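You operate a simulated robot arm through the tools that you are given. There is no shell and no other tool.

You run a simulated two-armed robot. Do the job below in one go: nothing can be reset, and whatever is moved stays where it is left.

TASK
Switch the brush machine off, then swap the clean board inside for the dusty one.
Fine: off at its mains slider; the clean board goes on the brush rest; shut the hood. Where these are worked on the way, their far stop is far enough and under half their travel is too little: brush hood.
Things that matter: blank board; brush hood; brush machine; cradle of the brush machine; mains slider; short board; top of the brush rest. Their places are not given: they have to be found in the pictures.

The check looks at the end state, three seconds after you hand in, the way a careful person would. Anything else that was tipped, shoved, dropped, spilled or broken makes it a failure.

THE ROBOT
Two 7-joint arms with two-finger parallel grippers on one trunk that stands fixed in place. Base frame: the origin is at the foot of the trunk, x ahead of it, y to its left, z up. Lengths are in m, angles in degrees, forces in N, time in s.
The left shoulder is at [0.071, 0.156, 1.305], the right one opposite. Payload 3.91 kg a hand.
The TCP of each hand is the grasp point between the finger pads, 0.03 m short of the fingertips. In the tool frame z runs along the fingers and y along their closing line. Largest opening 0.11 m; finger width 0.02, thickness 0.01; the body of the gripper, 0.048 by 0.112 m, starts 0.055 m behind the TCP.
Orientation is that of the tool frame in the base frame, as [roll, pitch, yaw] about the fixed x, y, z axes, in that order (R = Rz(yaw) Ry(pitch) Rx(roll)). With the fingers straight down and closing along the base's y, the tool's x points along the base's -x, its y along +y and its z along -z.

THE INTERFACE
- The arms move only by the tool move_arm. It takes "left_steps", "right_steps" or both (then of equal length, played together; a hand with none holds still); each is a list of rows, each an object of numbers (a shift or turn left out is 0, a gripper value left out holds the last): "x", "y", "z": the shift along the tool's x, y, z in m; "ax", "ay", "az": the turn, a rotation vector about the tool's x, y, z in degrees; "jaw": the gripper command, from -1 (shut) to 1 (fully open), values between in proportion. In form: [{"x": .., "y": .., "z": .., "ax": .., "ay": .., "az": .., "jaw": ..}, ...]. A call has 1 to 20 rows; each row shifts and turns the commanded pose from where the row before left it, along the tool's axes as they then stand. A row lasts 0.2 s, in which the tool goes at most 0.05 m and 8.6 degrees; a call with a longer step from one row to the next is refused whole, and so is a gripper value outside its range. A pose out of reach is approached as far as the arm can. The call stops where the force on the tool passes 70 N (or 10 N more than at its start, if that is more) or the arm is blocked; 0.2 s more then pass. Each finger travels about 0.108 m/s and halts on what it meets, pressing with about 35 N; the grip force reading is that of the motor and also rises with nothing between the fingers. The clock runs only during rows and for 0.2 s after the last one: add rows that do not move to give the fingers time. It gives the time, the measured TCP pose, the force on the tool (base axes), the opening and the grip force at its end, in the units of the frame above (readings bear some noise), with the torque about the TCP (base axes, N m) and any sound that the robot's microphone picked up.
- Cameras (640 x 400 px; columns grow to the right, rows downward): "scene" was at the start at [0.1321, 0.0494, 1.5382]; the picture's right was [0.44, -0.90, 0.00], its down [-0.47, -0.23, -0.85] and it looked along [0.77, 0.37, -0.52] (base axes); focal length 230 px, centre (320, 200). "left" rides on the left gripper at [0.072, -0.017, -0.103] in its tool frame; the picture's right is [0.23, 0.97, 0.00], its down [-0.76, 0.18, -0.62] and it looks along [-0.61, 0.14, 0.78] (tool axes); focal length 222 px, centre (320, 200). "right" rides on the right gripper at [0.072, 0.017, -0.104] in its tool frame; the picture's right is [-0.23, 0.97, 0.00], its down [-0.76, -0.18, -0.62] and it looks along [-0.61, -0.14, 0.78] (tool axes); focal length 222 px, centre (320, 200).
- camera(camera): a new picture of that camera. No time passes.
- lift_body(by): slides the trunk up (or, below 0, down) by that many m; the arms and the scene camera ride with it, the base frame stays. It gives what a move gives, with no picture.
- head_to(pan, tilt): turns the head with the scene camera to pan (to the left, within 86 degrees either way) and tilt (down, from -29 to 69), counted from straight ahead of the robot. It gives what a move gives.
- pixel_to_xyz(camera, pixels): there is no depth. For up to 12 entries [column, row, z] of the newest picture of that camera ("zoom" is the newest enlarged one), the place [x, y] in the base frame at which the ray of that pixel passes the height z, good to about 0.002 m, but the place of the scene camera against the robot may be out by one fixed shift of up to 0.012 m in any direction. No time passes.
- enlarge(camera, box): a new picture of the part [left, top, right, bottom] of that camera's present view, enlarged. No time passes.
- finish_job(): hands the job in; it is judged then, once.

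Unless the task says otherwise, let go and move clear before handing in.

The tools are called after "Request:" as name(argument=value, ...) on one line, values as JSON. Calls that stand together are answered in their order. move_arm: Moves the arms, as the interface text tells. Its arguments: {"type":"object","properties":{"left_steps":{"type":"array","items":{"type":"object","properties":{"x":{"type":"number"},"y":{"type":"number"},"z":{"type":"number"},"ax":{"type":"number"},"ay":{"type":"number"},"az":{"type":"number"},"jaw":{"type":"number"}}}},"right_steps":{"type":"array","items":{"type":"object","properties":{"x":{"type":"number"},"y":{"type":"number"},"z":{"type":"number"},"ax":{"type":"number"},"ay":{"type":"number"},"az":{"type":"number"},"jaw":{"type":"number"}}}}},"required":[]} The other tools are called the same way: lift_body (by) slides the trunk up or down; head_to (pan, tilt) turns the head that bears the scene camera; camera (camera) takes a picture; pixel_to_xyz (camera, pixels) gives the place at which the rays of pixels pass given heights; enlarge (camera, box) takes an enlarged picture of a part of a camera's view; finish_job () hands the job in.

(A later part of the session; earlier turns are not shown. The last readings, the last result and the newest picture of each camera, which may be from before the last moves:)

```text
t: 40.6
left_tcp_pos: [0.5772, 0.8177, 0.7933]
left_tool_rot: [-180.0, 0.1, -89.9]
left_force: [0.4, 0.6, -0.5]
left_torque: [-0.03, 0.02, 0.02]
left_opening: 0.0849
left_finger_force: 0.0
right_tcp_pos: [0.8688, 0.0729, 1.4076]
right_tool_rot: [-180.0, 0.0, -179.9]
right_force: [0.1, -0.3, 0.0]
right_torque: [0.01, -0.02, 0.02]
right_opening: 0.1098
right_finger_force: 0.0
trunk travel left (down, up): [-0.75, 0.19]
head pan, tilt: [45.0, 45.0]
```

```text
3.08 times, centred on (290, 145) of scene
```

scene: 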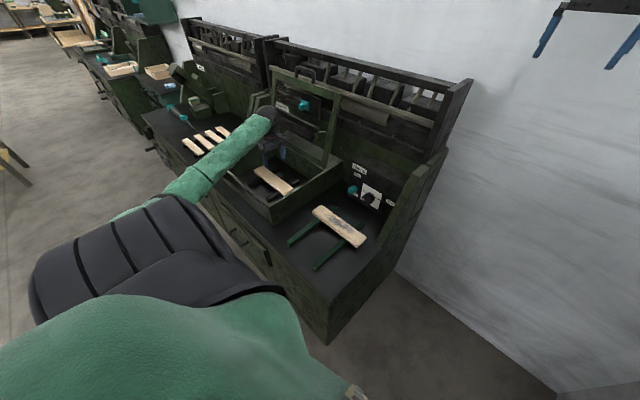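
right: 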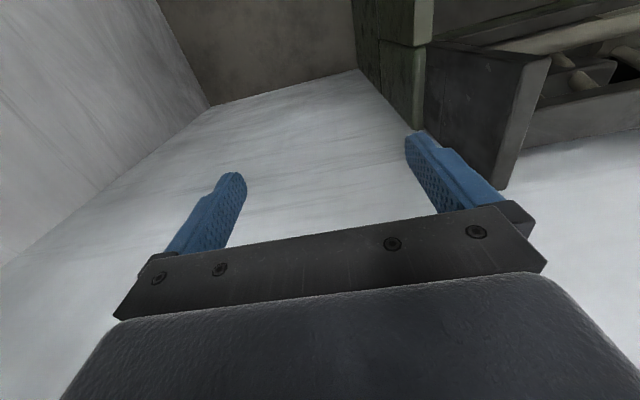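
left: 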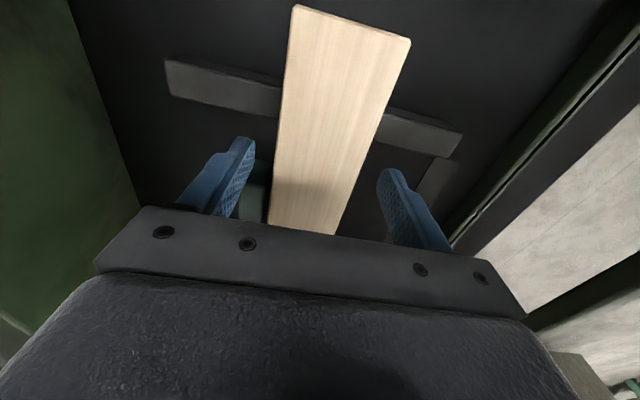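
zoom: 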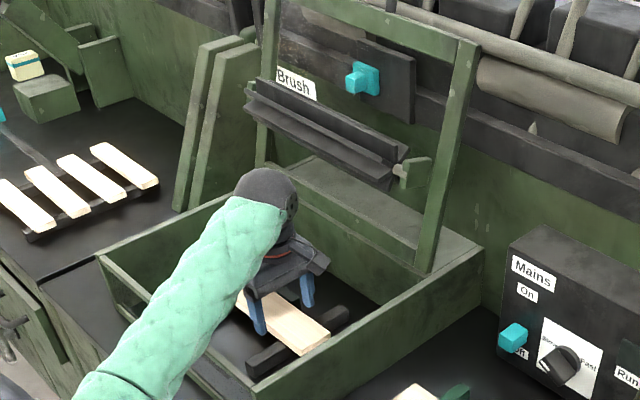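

The hand is around the board with tips just above the rail; I'll nudge 6 mm away from the block and lower the last 13 mm, then close.

Request:
move_arm(left_steps=[{"x": 0.006}, {"z": 0.0065}, {"z": 0.0065}, {"jaw": -0.3}, {"jaw": -1}, {"jaw": -1}, {"jaw": -1}])

Request:
camera(camera="left")

```text
t: 42.2
left_tcp_pos: [0.5791, 0.8107, 0.7805]
left_tool_rot: [180.0, 0.1, -90.0]
left_force: [-0.1, 0.1, 0.1]
left_torque: [0.11, -0.05, -0.02]
left_opening: 0.0592
left_finger_force: 34.4
right_tcp_pos: [0.8684, 0.074, 1.4072]
right_tool_rot: [-179.9, 0.0, -180.0]
right_force: [0.4, -0.6, 0.0]
right_torque: [-0.03, 0.04, 0.01]
right_opening: 0.11
right_finger_force: 0.1
trunk travel left (down, up): [-0.75, 0.19]
head pan, tilt: [45.0, 45.0]
```

```text
taken
```

left: 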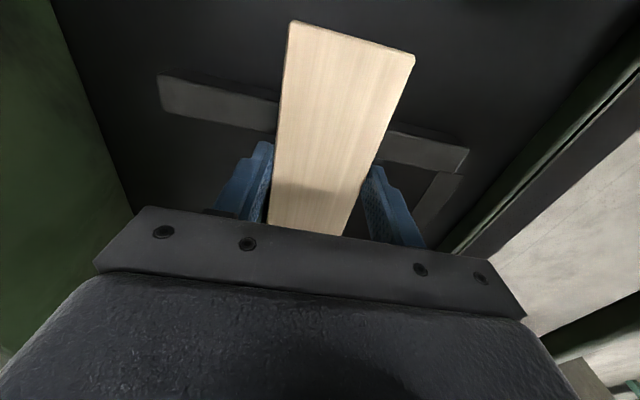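

The jaws closed on the board at 0.059 m. I'll lift it gently and check that it comes level.

Request:
move_arm(left_steps=[{"z": -0.008}, {"z": -0.015}, {"z": -0.025}, {"z": -0.03}, {"z": -0.03}])

Request:
camera(camera="left")

Request:
enlarge(camera="scene", box=[220, 80, 360, 210])

```text
t: 43.4
left_tcp_pos: [0.5767, 0.8108, 0.8875]
left_tool_rot: [-180.0, 0.0, -89.8]
left_force: [0.1, -1.2, -1.6]
left_torque: [-0.07, -0.01, -0.03]
left_opening: 0.0592
left_finger_force: 35.1
right_tcp_pos: [0.869, 0.0739, 1.4078]
right_tool_rot: [179.9, 0.0, -179.8]
right_force: [-0.2, -0.1, -0.7]
right_torque: [-0.01, -0.01, -0.01]
right_opening: 0.1103
right_finger_force: 0.1
trunk travel left (down, up): [-0.75, 0.19]
head pan, tilt: [45.0, 45.0]
```

```text
taken
```

left: 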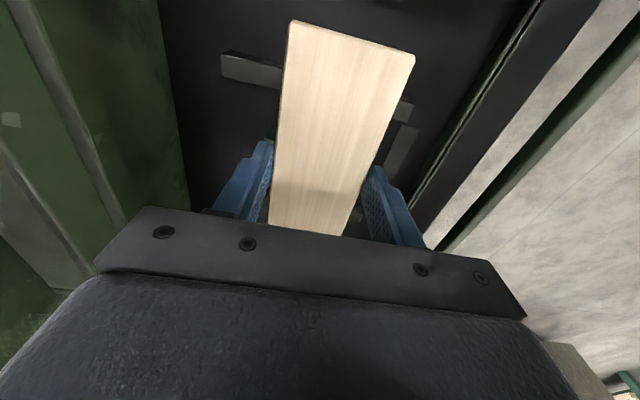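

```text
3.08 times, centred on (290, 145) of scene
```

zoom: 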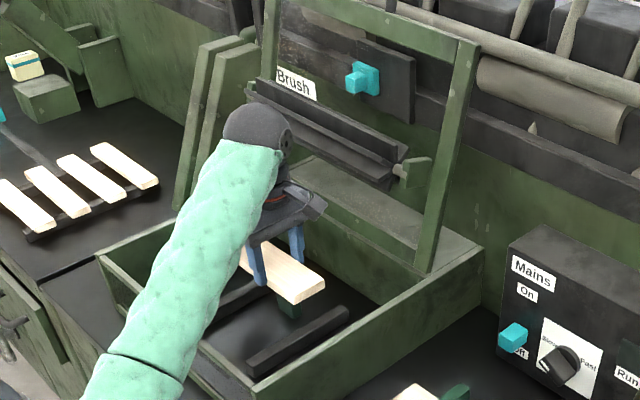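

The board is held level and clear of the cradle; the green post stays behind in the cradle. I'll raise it above the box walls and measure the rest's rails in the scene picture.

Request:
move_arm(left_steps=[{"z": -0.04}, {"z": -0.04}])

Request:
enlarge(camera="scene", box=[275, 190, 385, 280])

```text
t: 44.0
left_tcp_pos: [0.5779, 0.8093, 0.9676]
left_tool_rot: [180.0, -0.1, -90.1]
left_force: [-0.6, 0.5, -2.0]
left_torque: [-0.08, -0.03, -0.02]
left_opening: 0.0594
left_finger_force: 35.0
right_tcp_pos: [0.868, 0.0728, 1.4091]
right_tool_rot: [179.9, 0.0, -180.0]
right_force: [-0.8, 0.3, 0.6]
right_torque: [0.02, 0.0, 0.01]
right_opening: 0.1098
right_finger_force: 0.0
trunk travel left (down, up): [-0.75, 0.19]
head pan, tilt: [45.0, 45.0]
```

```text
4.44 times, centred on (330, 235) of scene
```

zoom: 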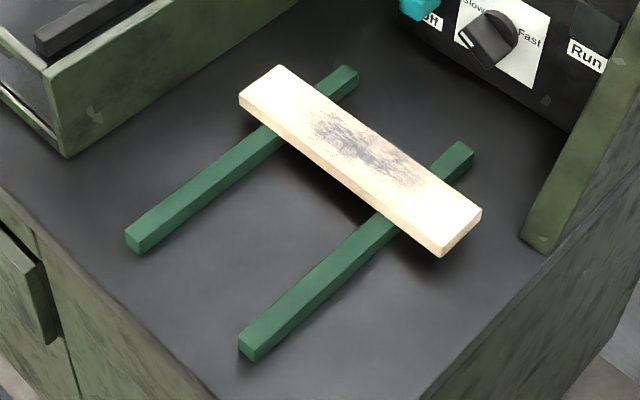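

Request:
pixel_to_xyz(camera="zoom", pixels=[[128, 233, 0.745], [144, 240, 0.745], [240, 340, 0.745], [256, 348, 0.745], [345, 68, 0.745], [357, 75, 0.745], [460, 145, 0.745], [473, 152, 0.745], [240, 97, 0.765], [280, 66, 0.765], [482, 212, 0.765], [443, 245, 0.765]])

```text
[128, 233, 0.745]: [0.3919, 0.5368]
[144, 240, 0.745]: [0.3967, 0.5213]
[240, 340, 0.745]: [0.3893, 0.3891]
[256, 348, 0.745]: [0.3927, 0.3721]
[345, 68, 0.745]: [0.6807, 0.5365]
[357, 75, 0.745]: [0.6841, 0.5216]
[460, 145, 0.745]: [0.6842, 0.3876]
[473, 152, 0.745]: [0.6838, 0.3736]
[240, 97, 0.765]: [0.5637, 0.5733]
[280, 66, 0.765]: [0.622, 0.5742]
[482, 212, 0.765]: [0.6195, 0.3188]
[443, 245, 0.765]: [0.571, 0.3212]
```

The rest's green rails run x 0.39–0.68 at y≈0.529 and y≈0.380, with the dusty board on them at x 0.565–0.621; there is free room at x≈0.455 for the clean board. I'll carry the clean board over there at height.

Request:
move_arm(left_steps=[{"x": 0.043, "y": 0.0137}, {"x": 0.043, "y": 0.0137}, {"x": 0.043, "y": 0.0137}, {"x": 0.043, "y": 0.0137}, {"x": 0.043, "y": 0.0137}, {"x": 0.043, "y": 0.0137}, {"x": 0.043, "y": 0.0137}, {"x": 0.043, "y": 0.0137}, {"x": 0.043, "y": 0.0137}])

Request:
camera(camera="left")

Request:
camera(camera="scene")

```text
t: 46.0
left_tcp_pos: [0.4574, 0.4243, 0.9693]
left_tool_rot: [179.9, 0.1, -89.9]
left_force: [0.3, 0.4, -0.9]
left_torque: [-0.05, 0.03, -0.02]
left_opening: 0.0595
left_finger_force: 35.1
right_tcp_pos: [0.8677, 0.0735, 1.4086]
right_tool_rot: [-180.0, 0.0, -179.9]
right_force: [0.8, 0.5, -0.6]
right_torque: [0.0, 0.02, 0.01]
right_opening: 0.1102
right_finger_force: 0.0
trunk travel left (down, up): [-0.75, 0.19]
head pan, tilt: [45.0, 45.0]
```

```text
taken
```

left: 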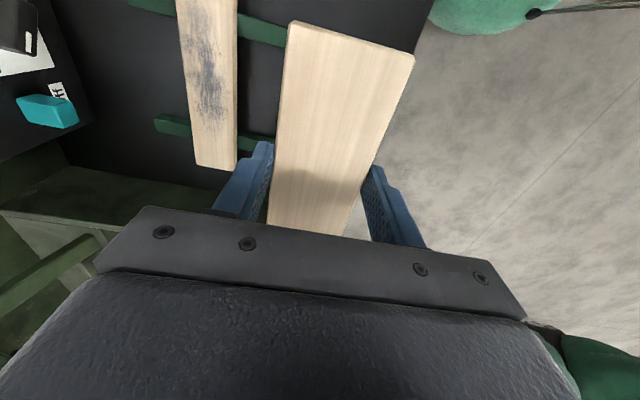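

```text
taken
```

scene: 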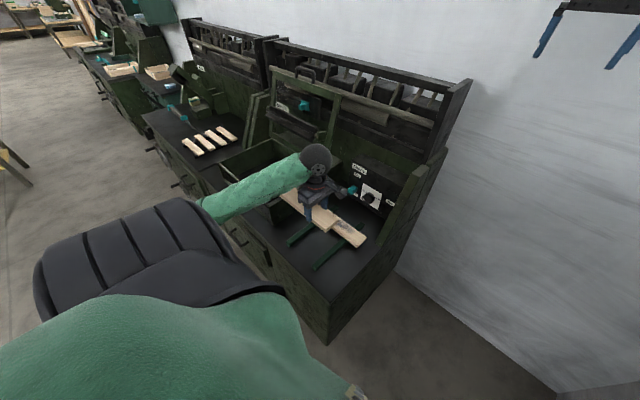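

The dusty board and the rails are visible in the left picture (board end at (196,165)–(235,170), rail at (190,130)). I'll convert these for exact positions.

Request:
pixel_to_xyz(camera="left", pixels=[[196, 163, 0.765], [235, 169, 0.765], [178, 0, 0.765], [238, 0, 0.765], [155, 120, 0.745], [157, 132, 0.745], [245, 137, 0.745], [245, 152, 0.745], [285, 27, 0.745], [285, 46, 0.745]])

Request:
enlarge(camera="left", box=[120, 0, 420, 200])

```text
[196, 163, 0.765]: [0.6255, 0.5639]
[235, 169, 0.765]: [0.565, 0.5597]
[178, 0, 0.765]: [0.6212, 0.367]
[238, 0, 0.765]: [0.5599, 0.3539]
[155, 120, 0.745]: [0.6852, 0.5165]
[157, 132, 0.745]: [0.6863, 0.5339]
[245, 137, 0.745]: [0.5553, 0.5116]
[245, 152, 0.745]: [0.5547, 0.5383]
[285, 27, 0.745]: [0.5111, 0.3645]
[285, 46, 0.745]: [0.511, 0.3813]
```

```text
2.00 times, centred on (270, 100) of left
```

zoom: 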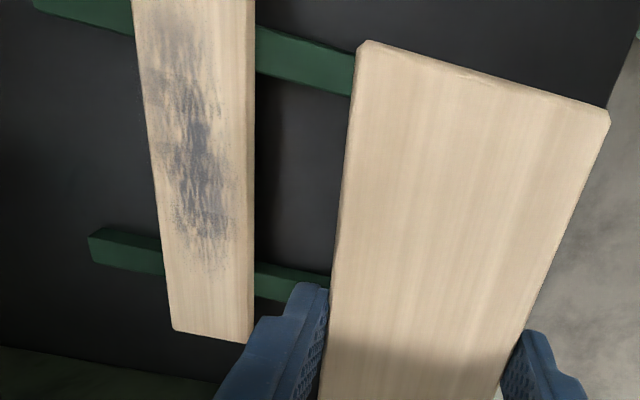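

The dusty board sits at x 0.56–0.625 (about 1° skewed) with its left end at y≈0.562, and the rails are centred at y≈0.525 and 0.373. I'll align the clean board over the rails (TCP y≈0.392) and lower to just above them.

Request:
move_arm(left_steps=[{"x": 0.032, "y": 0.004}, {"z": 0.04}, {"z": 0.04}, {"z": 0.04}, {"z": 0.035}, {"z": 0.02}])

Request:
camera(camera="left")

Request:
enlarge(camera="scene", box=[260, 160, 390, 270])

```text
t: 47.4
left_tcp_pos: [0.4539, 0.3913, 0.7947]
left_tool_rot: [-180.0, 0.1, -90.0]
left_force: [0.8, 1.1, -2.5]
left_torque: [-0.07, 0.0, -0.02]
left_opening: 0.0592
left_finger_force: 35.8
right_tcp_pos: [0.8684, 0.073, 1.4076]
right_tool_rot: [180.0, 0.0, -179.8]
right_force: [-0.4, 0.2, -0.2]
right_torque: [-0.02, -0.01, 0.0]
right_opening: 0.1099
right_finger_force: 0.1
trunk travel left (down, up): [-0.75, 0.19]
head pan, tilt: [45.0, 45.0]
```

```text
taken
```

left: 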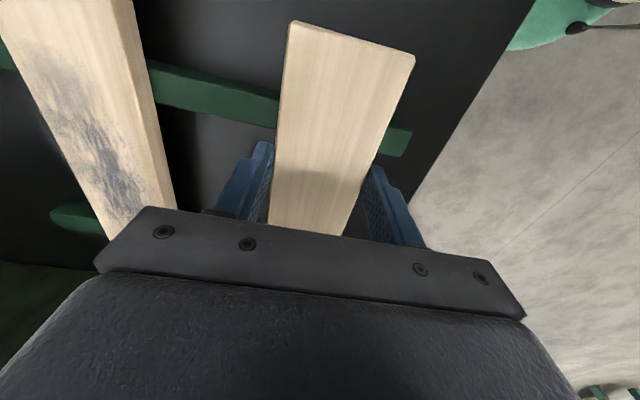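

```text
3.64 times, centred on (325, 215) of scene
```

zoom: 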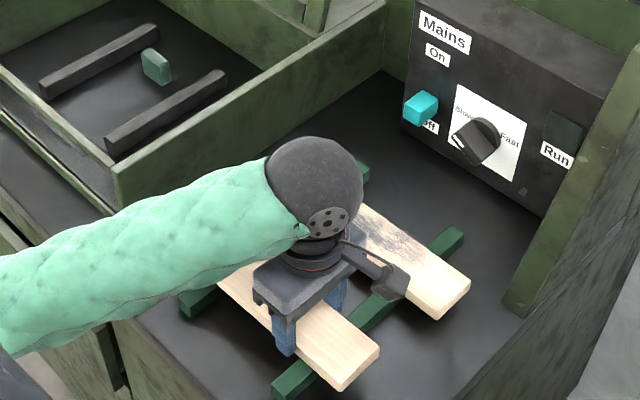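

The clean board hovers just over the rails, clear of the dusty one. I'll lower it in small steps and watch the force for contact.

Request:
move_arm(left_steps=[{"z": 0.004}, {"z": 0.003}, {"z": 0.003}])

Request:
camera(camera="left")

```text
t: 48.2
left_tcp_pos: [0.4528, 0.3907, 0.7849]
left_tool_rot: [-179.9, 0.0, -90.0]
left_force: [0.1, 0.0, -1.1]
left_torque: [-0.1, -0.02, 0.04]
left_opening: 0.0595
left_finger_force: 35.0
right_tcp_pos: [0.8676, 0.0738, 1.4067]
right_tool_rot: [-180.0, 0.0, -179.9]
right_force: [-1.0, -0.3, 0.3]
right_torque: [0.01, -0.04, -0.05]
right_opening: 0.1099
right_finger_force: 0.1
trunk travel left (down, up): [-0.75, 0.19]
head pan, tilt: [45.0, 45.0]
```

```text
taken
```

left: 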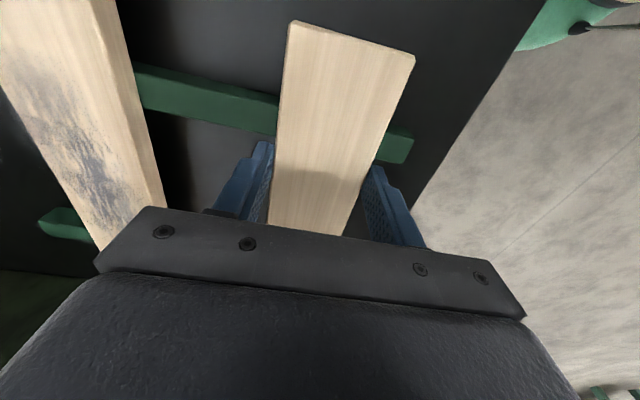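

Request:
move_arm(left_steps=[{"z": 0.002}, {"z": 0.002}])

```text
t: 48.8
left_tcp_pos: [0.4521, 0.391, 0.7797]
left_tool_rot: [180.0, 0.1, -89.9]
left_force: [0.2, 0.1, -1.6]
left_torque: [-0.09, -0.01, -0.03]
left_opening: 0.0593
left_finger_force: 35.2
right_tcp_pos: [0.8675, 0.0733, 1.4069]
right_tool_rot: [180.0, -0.1, -179.9]
right_force: [-0.1, 0.1, -0.2]
right_torque: [0.04, 0.0, -0.02]
right_opening: 0.1104
right_finger_force: 0.0
trunk travel left (down, up): [-0.75, 0.19]
head pan, tilt: [45.0, 45.0]
```

No contact force yet at z 0.780 (still carrying about 1.6 N). I'll continue in 2 mm steps.

Request:
move_arm(left_steps=[{"z": 0.002}, {"z": 0.002}])

Request:
enlarge(camera="scene", box=[270, 190, 370, 270])

```text
t: 49.4
left_tcp_pos: [0.4526, 0.3916, 0.7758]
left_tool_rot: [-179.9, 0.1, -89.9]
left_force: [0.6, 0.8, 5.3]
left_torque: [0.82, 0.13, -0.07]
left_opening: 0.0596
left_finger_force: 35.2
right_tcp_pos: [0.8693, 0.0723, 1.4084]
right_tool_rot: [-179.9, 0.0, -179.9]
right_force: [-0.5, 0.1, 0.3]
right_torque: [0.01, 0.02, 0.02]
right_opening: 0.1102
right_finger_force: 0.1
trunk travel left (down, up): [-0.75, 0.19]
head pan, tilt: [45.0, 45.0]
```

```text
5.00 times, centred on (320, 230) of scene
```

zoom: 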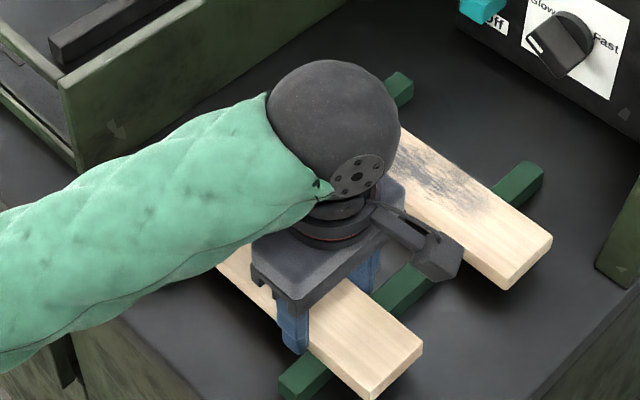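

Contact shows now (+5 N with torque from the left rail). I'll settle 1 mm more and open the jaws.

Request:
move_arm(left_steps=[{"z": 0.0012}, {"jaw": -0.1}, {"jaw": 0.3}, {"jaw": 0.5}, {}, {}])

Request:
camera(camera="left")

Request:
enlarge(camera="scene", box=[270, 190, 370, 270])

```text
t: 50.8
left_tcp_pos: [0.4502, 0.391, 0.7747]
left_tool_rot: [-180.0, 0.0, -89.9]
left_force: [0.6, -0.1, 0.0]
left_torque: [0.01, -0.03, -0.01]
left_opening: 0.0825
left_finger_force: 0.0
right_tcp_pos: [0.8675, 0.0729, 1.4079]
right_tool_rot: [179.9, 0.0, -179.9]
right_force: [-0.1, 0.2, -0.3]
right_torque: [0.04, -0.02, 0.0]
right_opening: 0.1099
right_finger_force: 0.0
trunk travel left (down, up): [-0.75, 0.19]
head pan, tilt: [45.0, 45.0]
```

```text
taken
```

left: 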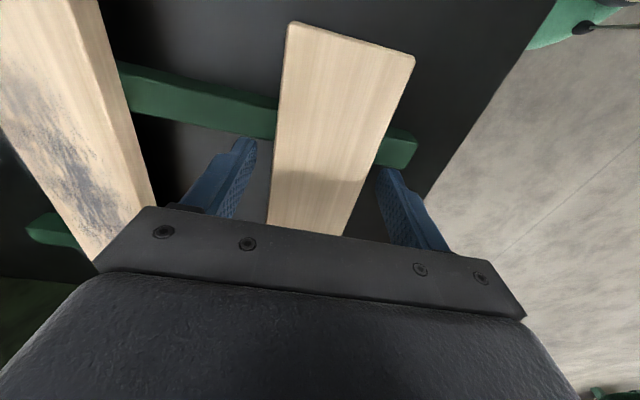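

```text
5.00 times, centred on (320, 230) of scene
```

zoom: 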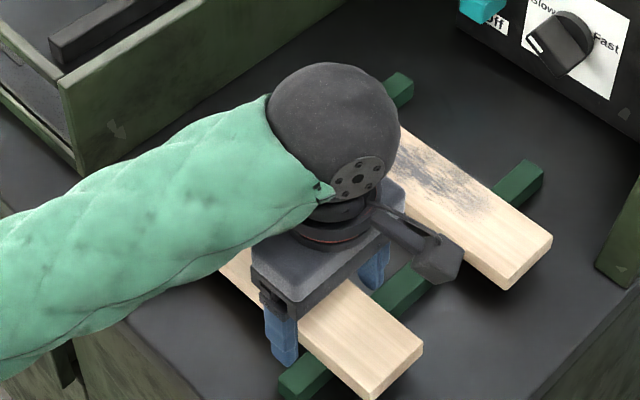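

The clean board rests flat on the rails and is released. I'll rise straight up and check the surroundings for grasping the dusty board.

Request:
move_arm(left_steps=[{"z": -0.01}, {"z": -0.03}, {"z": -0.04}, {"z": -0.04}])

Request:
camera(camera="left")

Request:
camera(camera="scene")

Request:
enlarge(camera="scene", box=[260, 160, 410, 280])

```text
t: 51.8
left_tcp_pos: [0.4508, 0.3935, 0.8967]
left_tool_rot: [179.9, 0.0, -89.9]
left_force: [-0.8, 0.4, 0.4]
left_torque: [0.01, 0.0, -0.04]
left_opening: 0.0825
left_finger_force: 0.0
right_tcp_pos: [0.8681, 0.0736, 1.4076]
right_tool_rot: [-180.0, 0.0, -179.9]
right_force: [0.1, -0.7, -1.0]
right_torque: [0.04, 0.0, 0.01]
right_opening: 0.1099
right_finger_force: 0.0
trunk travel left (down, up): [-0.75, 0.19]
head pan, tilt: [45.0, 45.0]
```

```text
taken
```

left: 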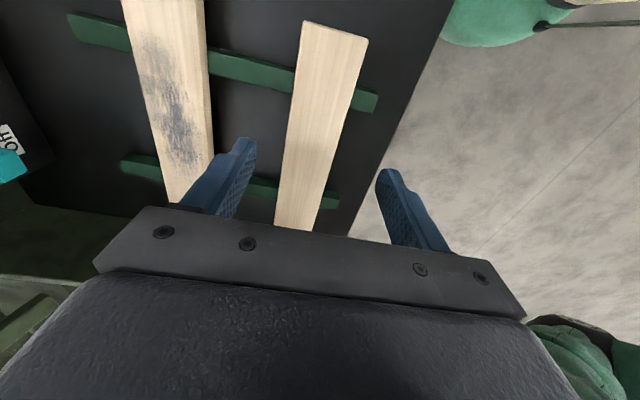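

```text
taken
```

scene: 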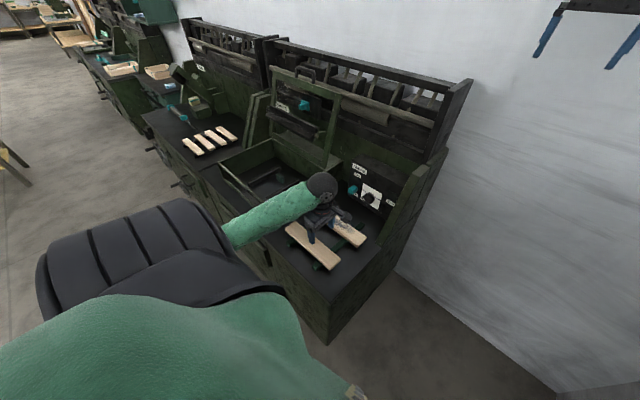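

```text
3.33 times, centred on (335, 220) of scene
```

zoom: 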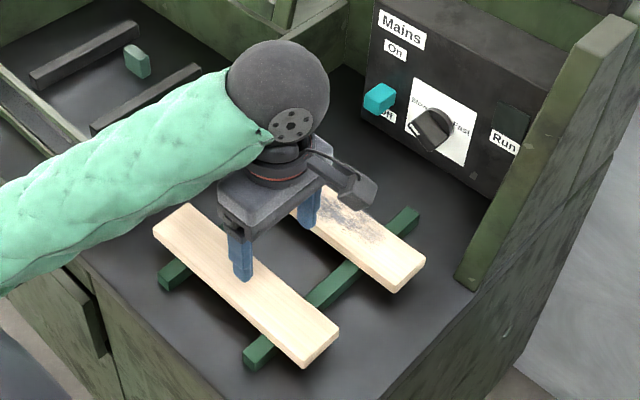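

Request:
pixel_to_xyz(camera="zoom", pixels=[[458, 280, 0.73], [472, 292, 0.73], [575, 50, 0.9], [575, 50, 1.0], [636, 20, 0.9], [636, 20, 1.0]])

Request:
move_arm(left_steps=[{"x": 0.003, "y": -0.0345}, {"x": 0.003, "y": -0.0345}, {"x": 0.003, "y": -0.0345}, {"x": 0.003, "y": -0.0345}])

Request:
camera(camera="left")

Request:
enlarge(camera="left", box=[200, 0, 480, 240])

```text
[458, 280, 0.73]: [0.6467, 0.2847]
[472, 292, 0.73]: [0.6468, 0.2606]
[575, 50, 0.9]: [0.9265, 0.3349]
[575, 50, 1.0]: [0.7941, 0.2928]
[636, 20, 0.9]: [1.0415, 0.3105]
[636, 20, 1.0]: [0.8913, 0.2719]
```

```text
t: 52.8
left_tcp_pos: [0.589, 0.3798, 0.8947]
left_tool_rot: [179.9, 0.1, -89.9]
left_force: [-0.3, -0.1, 0.2]
left_torque: [0.04, 0.03, -0.02]
left_opening: 0.0824
left_finger_force: 0.0
right_tcp_pos: [0.8687, 0.0731, 1.4056]
right_tool_rot: [-180.0, -0.1, -179.9]
right_force: [0.1, -0.1, 0.8]
right_torque: [-0.03, -0.01, 0.04]
right_opening: 0.1099
right_finger_force: 0.1
trunk travel left (down, up): [-0.75, 0.19]
head pan, tilt: [45.0, 45.0]
```

```text
taken
```

left: 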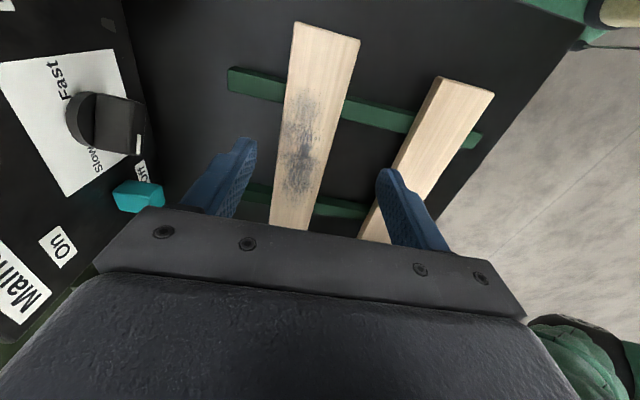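

```text
1.67 times, centred on (340, 120) of left
```

zoom: 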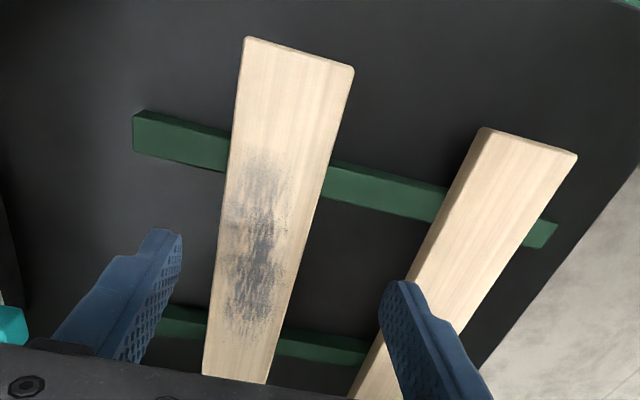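

The dusty board is well in view below the hand. I'll convert its corner pixels to get its centre and skew.

Request:
pixel_to_xyz(camera="left", pixels=[[296.2, 22, 0.762], [360.4, 40.5, 0.762], [269.5, 225, 0.762], [308.5, 230.5, 0.762], [283, 110, 0.762], [342, 115, 0.762], [441, 77, 0.762], [494, 93, 0.762]])

```text
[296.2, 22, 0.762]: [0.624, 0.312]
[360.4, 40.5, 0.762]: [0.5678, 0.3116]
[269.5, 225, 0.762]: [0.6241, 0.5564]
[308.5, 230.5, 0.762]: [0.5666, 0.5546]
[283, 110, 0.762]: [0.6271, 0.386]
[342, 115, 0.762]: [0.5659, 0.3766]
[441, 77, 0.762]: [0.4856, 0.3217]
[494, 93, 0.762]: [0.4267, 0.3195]
```

The dusty board is centred at (0.5955, 0.436) with no notable skew. I'll shift 6 mm forward, descend to z≈0.777 at y≈0.381 and grip it.

Request:
move_arm(left_steps=[{"y": -0.0065}, {"z": 0.035}, {"z": 0.035}, {"z": 0.03}, {"z": 0.012}, {"z": 0.006}, {}])

Request:
camera(camera="left")

Request:
enlarge(camera="scene", box=[260, 160, 410, 280])

```text
t: 54.4
left_tcp_pos: [0.5942, 0.3816, 0.7761]
left_tool_rot: [-180.0, 0.2, -89.9]
left_force: [-0.3, 0.0, 0.6]
left_torque: [-0.01, 0.02, 0.0]
left_opening: 0.0824
left_finger_force: 0.1
right_tcp_pos: [0.8676, 0.0746, 1.4081]
right_tool_rot: [-180.0, 0.0, -179.9]
right_force: [-0.1, -0.3, -0.4]
right_torque: [0.0, -0.01, 0.02]
right_opening: 0.1099
right_finger_force: 0.0
trunk travel left (down, up): [-0.75, 0.19]
head pan, tilt: [45.0, 45.0]
```

```text
taken
```

left: 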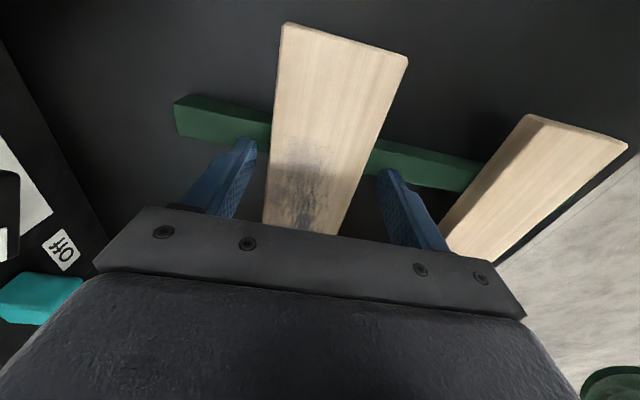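

```text
3.33 times, centred on (335, 220) of scene
```

zoom: 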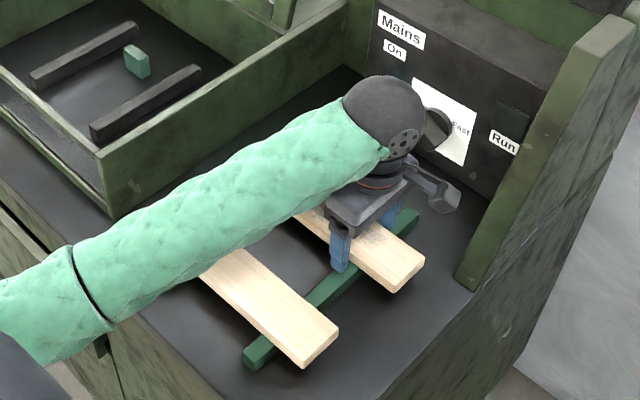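

The fingers straddle the dusty board, and no contact force shows. I'll close and lift gently.

Request:
move_arm(left_steps=[{"jaw": -0.3}, {"jaw": -1}, {"jaw": -1}, {"jaw": -1}, {"z": -0.006}, {"z": -0.012}, {"z": -0.02}, {"z": -0.03}])

Request:
camera(camera="left")

Request:
enlarge(camera="scene", box=[260, 160, 410, 280])

```text
t: 56.2
left_tcp_pos: [0.594, 0.3799, 0.8421]
left_tool_rot: [180.0, 0.0, -89.9]
left_force: [-0.2, -0.6, -2.1]
left_torque: [-0.08, -0.03, 0.01]
left_opening: 0.0593
left_finger_force: 35.8
right_tcp_pos: [0.8681, 0.0742, 1.4071]
right_tool_rot: [-180.0, 0.1, -179.9]
right_force: [0.4, 0.2, 0.2]
right_torque: [-0.01, 0.0, -0.01]
right_opening: 0.1103
right_finger_force: 0.0
trunk travel left (down, up): [-0.75, 0.19]
head pan, tilt: [45.0, 45.0]
```

```text
taken
```

left: 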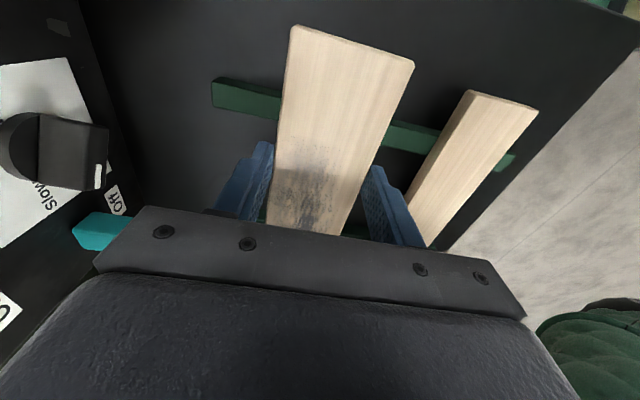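

```text
3.33 times, centred on (335, 220) of scene
```

zoom: 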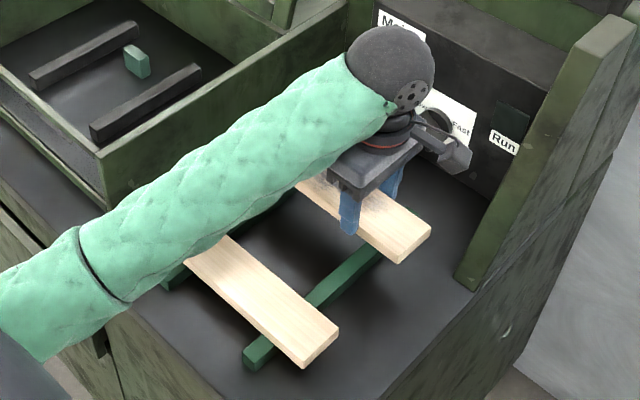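

The dusty board is held firmly (opening 0.0593) and level. I'll raise it and carry it over the machine's cradle.

Request:
move_arm(left_steps=[{"z": -0.04}, {"z": -0.045}, {"z": -0.045}, {"x": -0.0432, "y": 0.0016}, {"x": -0.0432, "y": 0.0016}, {"x": -0.0432, "y": 0.0016}, {"x": -0.0432, "y": 0.0016}, {"x": -0.0432, "y": 0.0016}, {"x": -0.0432, "y": 0.0016}, {"x": -0.0432, "y": 0.0016}, {"x": -0.0432, "y": 0.0016}, {"x": -0.0432, "y": 0.0016}, {"x": -0.0432, "y": 0.0016}])

Request:
camera(camera="left")

Request:
camera(camera="scene")

Request:
enlarge(camera="scene", box=[220, 90, 360, 210])

```text
t: 59.0
left_tcp_pos: [0.5769, 0.8115, 0.9722]
left_tool_rot: [-180.0, 0.0, -90.0]
left_force: [-0.5, 1.0, -1.5]
left_torque: [-0.07, -0.02, -0.02]
left_opening: 0.0593
left_finger_force: 35.6
right_tcp_pos: [0.8676, 0.0743, 1.4077]
right_tool_rot: [180.0, 0.0, -179.9]
right_force: [0.6, -0.3, 1.4]
right_torque: [0.03, 0.02, -0.01]
right_opening: 0.1099
right_finger_force: 0.1
trunk travel left (down, up): [-0.75, 0.19]
head pan, tilt: [45.0, 45.0]
```

```text
taken
```

left: 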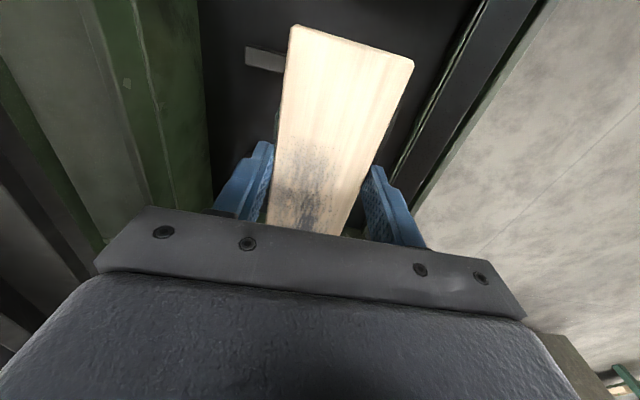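

```text
taken
```

scene: 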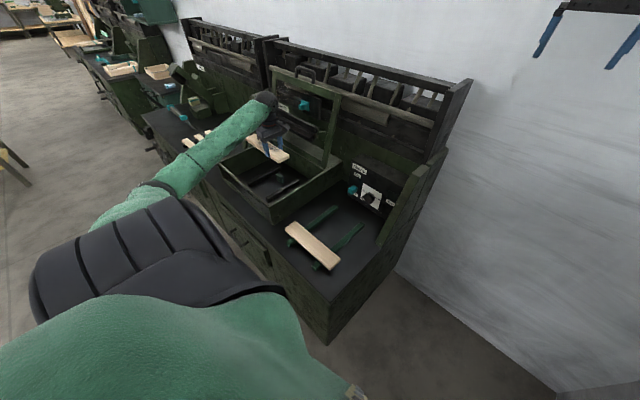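

```text
3.33 times, centred on (290, 150) of scene
```

zoom: 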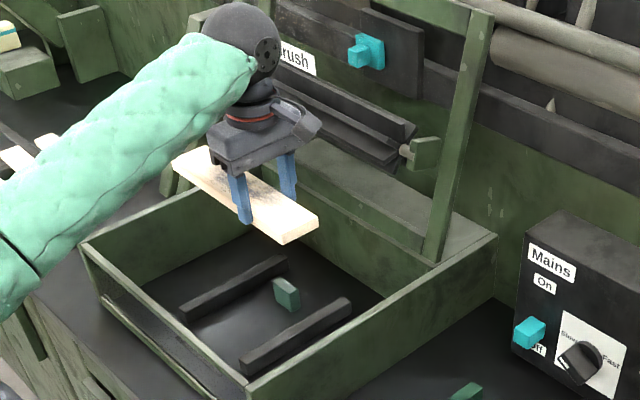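

The post in the cradle shows at zoom (287,293) between the rails. I'll measure its front face before lowering, so the board sits in front of it just as the clean one did.

Request:
enlarge(camera="scene", box=[255, 160, 315, 205])

```text
8.89 times, centred on (285, 182) of scene
```

zoom: 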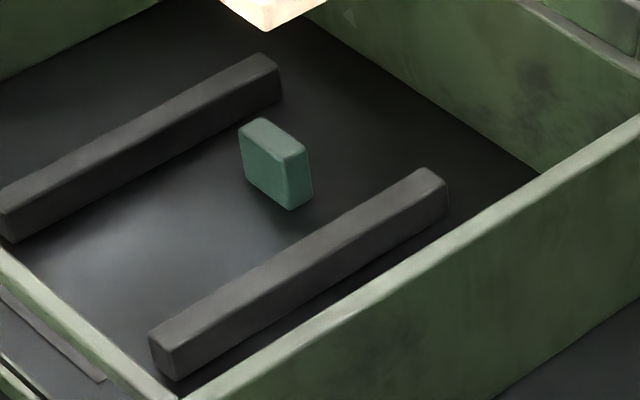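

Request:
pixel_to_xyz(camera="zoom", pixels=[[240, 130, 0.76], [290, 157, 0.76], [310, 145, 0.76], [260, 117, 0.76], [247, 180, 0.73], [290, 208, 0.73], [150, 335, 0.745], [176, 350, 0.745], [428, 168, 0.745], [446, 183, 0.745], [262, 53, 0.745], [281, 67, 0.745]])

```text
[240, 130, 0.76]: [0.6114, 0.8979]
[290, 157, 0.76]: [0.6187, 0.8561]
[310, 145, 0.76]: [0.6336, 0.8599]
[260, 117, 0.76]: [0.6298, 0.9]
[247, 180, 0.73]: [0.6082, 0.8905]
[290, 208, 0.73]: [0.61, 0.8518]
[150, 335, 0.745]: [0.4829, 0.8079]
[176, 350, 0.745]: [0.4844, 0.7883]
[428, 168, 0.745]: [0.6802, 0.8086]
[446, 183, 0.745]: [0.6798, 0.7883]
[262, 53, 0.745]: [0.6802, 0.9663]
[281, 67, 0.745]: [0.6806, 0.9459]
```

The post's front face is at x≈0.609; with the dusty board's centre at x≈0.5745 its far edge (≈0.604) keeps the clean board's former place. I'll lower it to just above the cradle rails.

Request:
move_arm(left_steps=[{"y": 0.0022}, {"z": 0.04}, {"z": 0.04}, {"z": 0.04}, {"z": 0.04}, {"z": 0.02}, {}])

Request:
camera(camera="left")

Request:
enlarge(camera="scene", box=[220, 100, 340, 210])

```text
t: 60.6
left_tcp_pos: [0.5764, 0.8111, 0.7934]
left_tool_rot: [180.0, 0.1, -89.9]
left_force: [-0.7, 0.3, -1.0]
left_torque: [-0.12, 0.0, 0.01]
left_opening: 0.0591
left_finger_force: 35.1
right_tcp_pos: [0.868, 0.074, 1.4069]
right_tool_rot: [180.0, 0.0, -179.9]
right_force: [-0.1, 0.1, -0.7]
right_torque: [-0.04, 0.01, -0.02]
right_opening: 0.1102
right_finger_force: 0.1
trunk travel left (down, up): [-0.75, 0.19]
head pan, tilt: [45.0, 45.0]
```

```text
taken
```

left: 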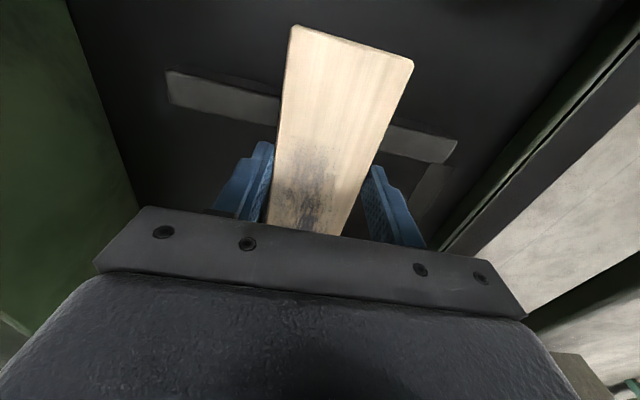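

```text
3.64 times, centred on (280, 155) of scene
```

zoom: 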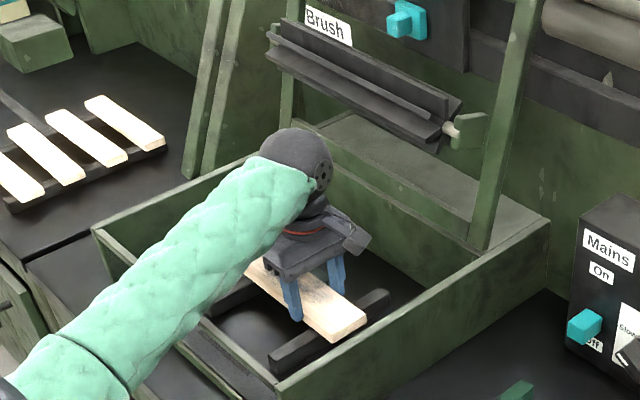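

The board is between the walls in front of the post, with no contact force. I'll lower in small steps to the cradle rails.

Request:
move_arm(left_steps=[{"z": 0.004}, {"z": 0.004}, {"z": 0.003}, {"z": 0.002}])

```text
t: 61.6
left_tcp_pos: [0.5759, 0.8105, 0.7823]
left_tool_rot: [-180.0, 0.0, -89.8]
left_force: [-0.5, -0.2, -0.9]
left_torque: [-0.1, -0.01, -0.01]
left_opening: 0.0593
left_finger_force: 34.7
right_tcp_pos: [0.8671, 0.0727, 1.4077]
right_tool_rot: [-180.0, 0.0, -179.9]
right_force: [-0.4, -0.2, 0.4]
right_torque: [-0.04, 0.0, 0.0]
right_opening: 0.1102
right_finger_force: 0.1
trunk travel left (down, up): [-0.75, 0.19]
head pan, tilt: [45.0, 45.0]
```

Request:
move_arm(left_steps=[{"z": 0.002}, {"z": 0.002}])

```text
t: 62.2
left_tcp_pos: [0.576, 0.8118, 0.7808]
left_tool_rot: [-179.9, 0.2, -89.9]
left_force: [1.2, 2.4, 20.8]
left_torque: [-0.32, 0.4, -0.09]
left_opening: 0.0595
left_finger_force: 35.0
right_tcp_pos: [0.8662, 0.0717, 1.4084]
right_tool_rot: [179.9, 0.1, -179.9]
right_force: [0.0, 0.2, -1.3]
right_torque: [0.02, 0.03, -0.01]
right_opening: 0.1102
right_finger_force: 0.0
trunk travel left (down, up): [-0.75, 0.19]
head pan, tilt: [45.0, 45.0]
```

The board touches the cradle rail (+21 N). I'll open the jaws and let it settle.

Request:
move_arm(left_steps=[{"z": -0.001}, {"jaw": -0.1}, {"jaw": 0.3}, {"jaw": 0.5}, {}, {}])

Request:
camera(camera="left")

Request:
enlarge(camera="scene", box=[220, 100, 340, 210])

```text
t: 63.6
left_tcp_pos: [0.5773, 0.8123, 0.7793]
left_tool_rot: [180.0, 0.2, -89.9]
left_force: [-0.5, 0.6, -1.2]
left_torque: [0.02, 0.0, -0.03]
left_opening: 0.0824
left_finger_force: 0.0
right_tcp_pos: [0.8675, 0.0728, 1.407]
right_tool_rot: [-180.0, -0.1, -180.0]
right_force: [0.4, -0.1, 0.3]
right_torque: [-0.01, 0.03, -0.02]
right_opening: 0.1101
right_finger_force: 0.1
trunk travel left (down, up): [-0.75, 0.19]
head pan, tilt: [45.0, 45.0]
```

```text
taken
```

left: 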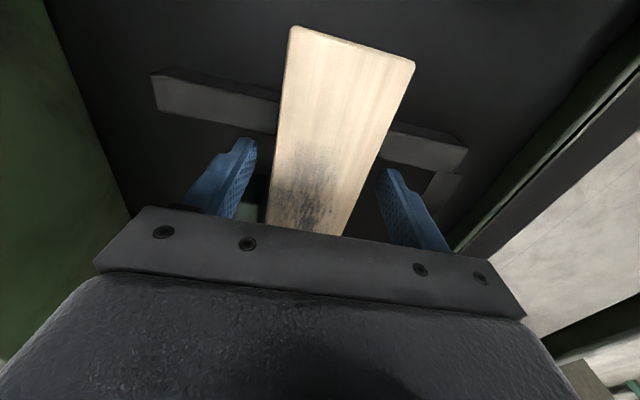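

```text
3.64 times, centred on (280, 155) of scene
```

zoom: 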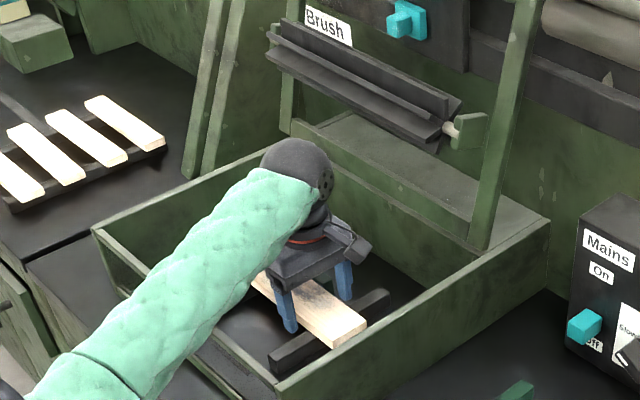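

The board is released on the cradle. I'll rise straight up, clear of the box, and check its placement.

Request:
move_arm(left_steps=[{"z": -0.01}, {"z": -0.03}, {"z": -0.045}, {"z": -0.045}, {"x": 0.035, "z": -0.03}, {"x": 0.04, "z": -0.02}, {"x": 0.04, "z": -0.02}])

Request:
camera(camera="left")

Request:
camera(camera="scene")

Request:
enlarge(camera="scene", box=[210, 80, 370, 280])

```text
t: 65.2
left_tcp_pos: [0.5735, 0.6953, 0.9822]
left_tool_rot: [-180.0, 0.0, -89.9]
left_force: [0.3, 0.5, 0.3]
left_torque: [0.03, 0.04, 0.01]
left_opening: 0.0824
left_finger_force: 0.0
right_tcp_pos: [0.8665, 0.0732, 1.4067]
right_tool_rot: [-179.9, 0.0, -179.8]
right_force: [0.9, -0.4, -0.1]
right_torque: [-0.01, 0.01, 0.01]
right_opening: 0.11
right_finger_force: 0.0
trunk travel left (down, up): [-0.75, 0.19]
head pan, tilt: [45.0, 45.0]
```

```text
taken
```

left: 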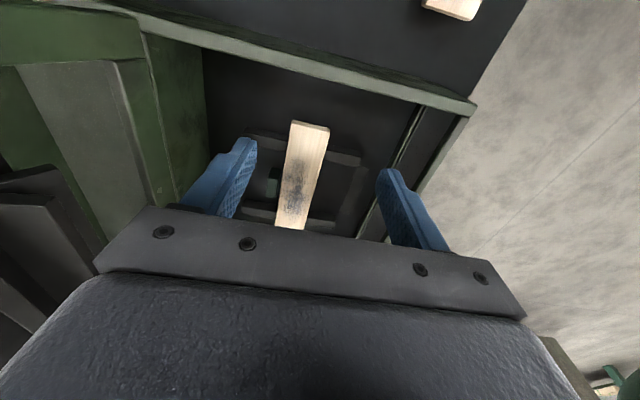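

```text
taken
```

scene: 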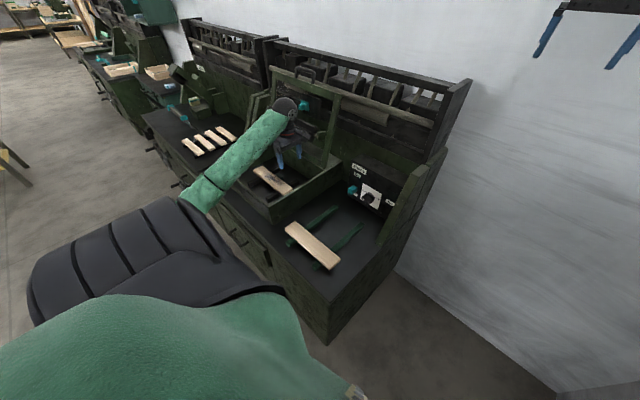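

```text
2.00 times, centred on (290, 180) of scene
```

zoom: 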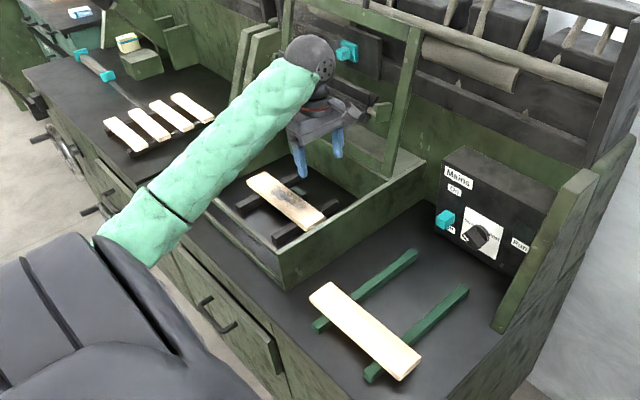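

Both boards are where they belong: dusty one in the cradle, clean one on the green rails. Now I'll back the hand away from the brush, then up in front of the hood, and tilt it to the 45° handle pose.

Request:
move_arm(left_steps=[{"y": 0.04, "jaw": -0.48}, {"y": 0.04}, {"y": 0.04}, {"y": 0.035}, {"x": -0.042, "z": -0.025}, {"x": -0.042, "z": -0.025}, {"x": -0.042, "z": -0.025}, {"x": -0.042, "z": -0.025}, {"z": -0.04}, {"z": -0.03}, {"ax": 7.5}, {"ax": 7.5}, {"ax": 7.5}, {"ax": 7.5}, {"ax": 7.5}, {"ax": 7.5}])

Request:
camera(camera="left")

Request:
camera(camera="scene")

```text
t: 68.6
left_tcp_pos: [0.4224, 0.8645, 1.1483]
left_tool_rot: [-134.9, 0.1, -90.0]
left_force: [0.4, -0.4, -0.3]
left_torque: [-0.03, 0.03, -0.01]
left_opening: 0.0285
left_finger_force: 0.0
right_tcp_pos: [0.8684, 0.0739, 1.4071]
right_tool_rot: [-179.9, -0.1, -179.9]
right_force: [0.0, -0.6, -0.7]
right_torque: [0.0, 0.01, -0.03]
right_opening: 0.1101
right_finger_force: 0.0
trunk travel left (down, up): [-0.75, 0.19]
head pan, tilt: [45.0, 45.0]
```

```text
taken
```

left: 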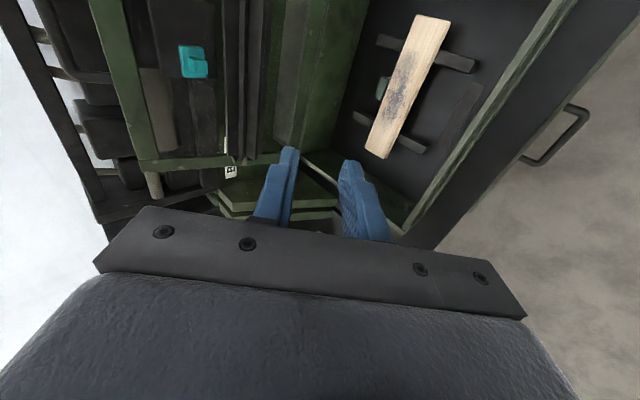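

```text
taken
```

scene: 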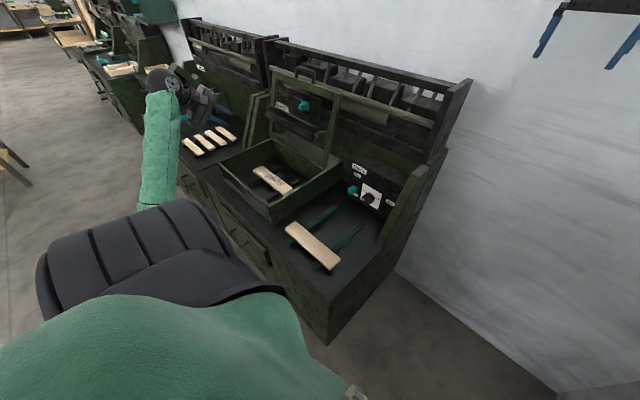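

The hand has the 45° pose at (0.422, 0.865, 1.148). I'll go up to the same spot from which I left the handle, 14 cm short of it.

Request:
move_arm(left_steps=[{"y": -0.0424, "z": 0.01156}, {"y": -0.0424, "z": 0.01156}, {"y": -0.0424, "z": 0.01156}, {"y": -0.0424, "z": 0.01156}, {"y": -0.0424, "z": 0.01156}, {"y": -0.0424, "z": 0.01156}, {"y": -0.0424, "z": 0.01156}, {"y": -0.0424, "z": 0.01156}])

Request:
camera(camera="left")

Request:
enlarge(camera="scene", box=[200, 20, 380, 170])

```text
t: 70.4
left_tcp_pos: [0.7245, 0.866, 1.3237]
left_tool_rot: [-135.1, 0.1, -89.9]
left_force: [0.4, -0.2, -0.2]
left_torque: [0.0, 0.0, 0.0]
left_opening: 0.0286
left_finger_force: 0.1
right_tcp_pos: [0.8697, 0.074, 1.4063]
right_tool_rot: [-179.9, -0.1, -179.9]
right_force: [-0.1, -0.4, 0.4]
right_torque: [-0.01, 0.01, -0.01]
right_opening: 0.1101
right_finger_force: 0.1
trunk travel left (down, up): [-0.75, 0.19]
head pan, tilt: [45.0, 45.0]
```

```text
taken
```

left: 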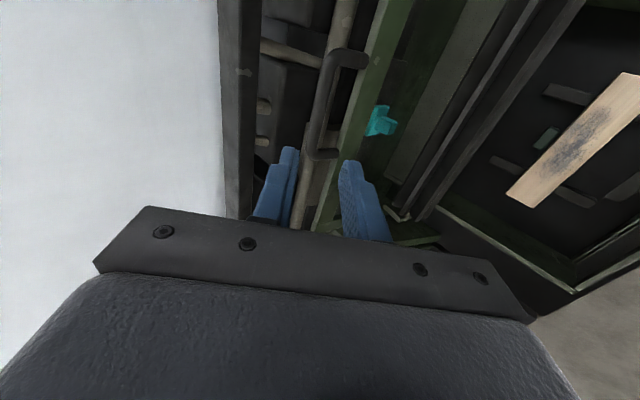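

```text
2.67 times, centred on (290, 95) of scene
```

zoom: 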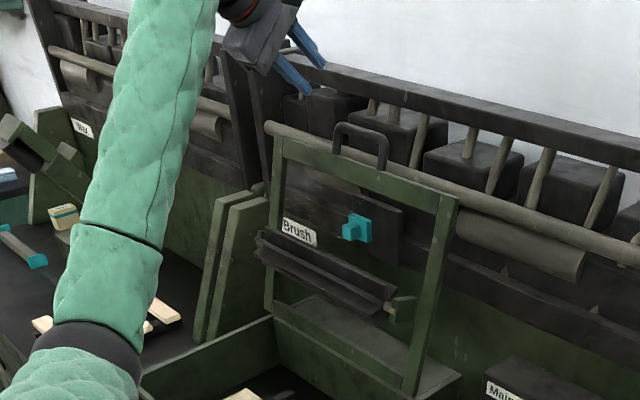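

The view matches the one from when I left the handle (bar at (325,110)). I'll advance 10 cm along the fingers and check alignment.

Request:
move_arm(left_steps=[{"y": -0.0006, "z": 0.035}, {"y": -0.0006, "z": 0.035}, {"z": 0.03}])

Request:
camera(camera="left")

Request:
enlarge(camera="scene", box=[240, 30, 350, 120])

```text
t: 71.2
left_tcp_pos: [0.7961, 0.8651, 1.2523]
left_tool_rot: [-135.1, 0.1, -89.9]
left_force: [-0.7, 0.2, -0.7]
left_torque: [-0.01, -0.02, -0.01]
left_opening: 0.0288
left_finger_force: 0.0
right_tcp_pos: [0.867, 0.0743, 1.4074]
right_tool_rot: [-180.0, 0.0, -179.9]
right_force: [0.2, 0.8, -0.9]
right_torque: [-0.02, -0.01, 0.04]
right_opening: 0.1101
right_finger_force: 0.1
trunk travel left (down, up): [-0.75, 0.19]
head pan, tilt: [45.0, 45.0]
```

```text
taken
```

left: 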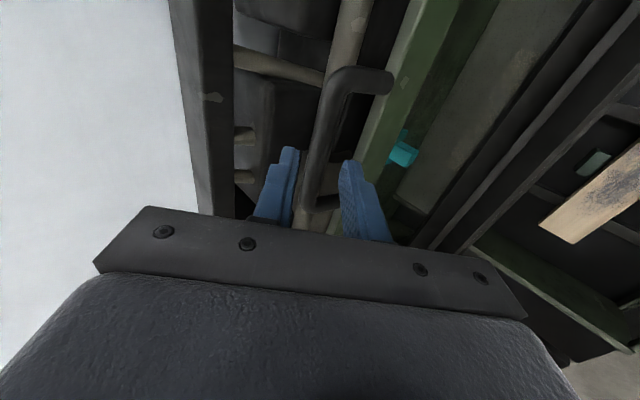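

```text
4.44 times, centred on (295, 75) of scene
```

zoom: 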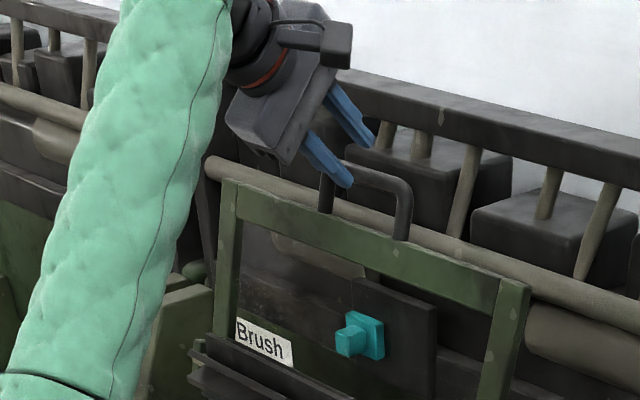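

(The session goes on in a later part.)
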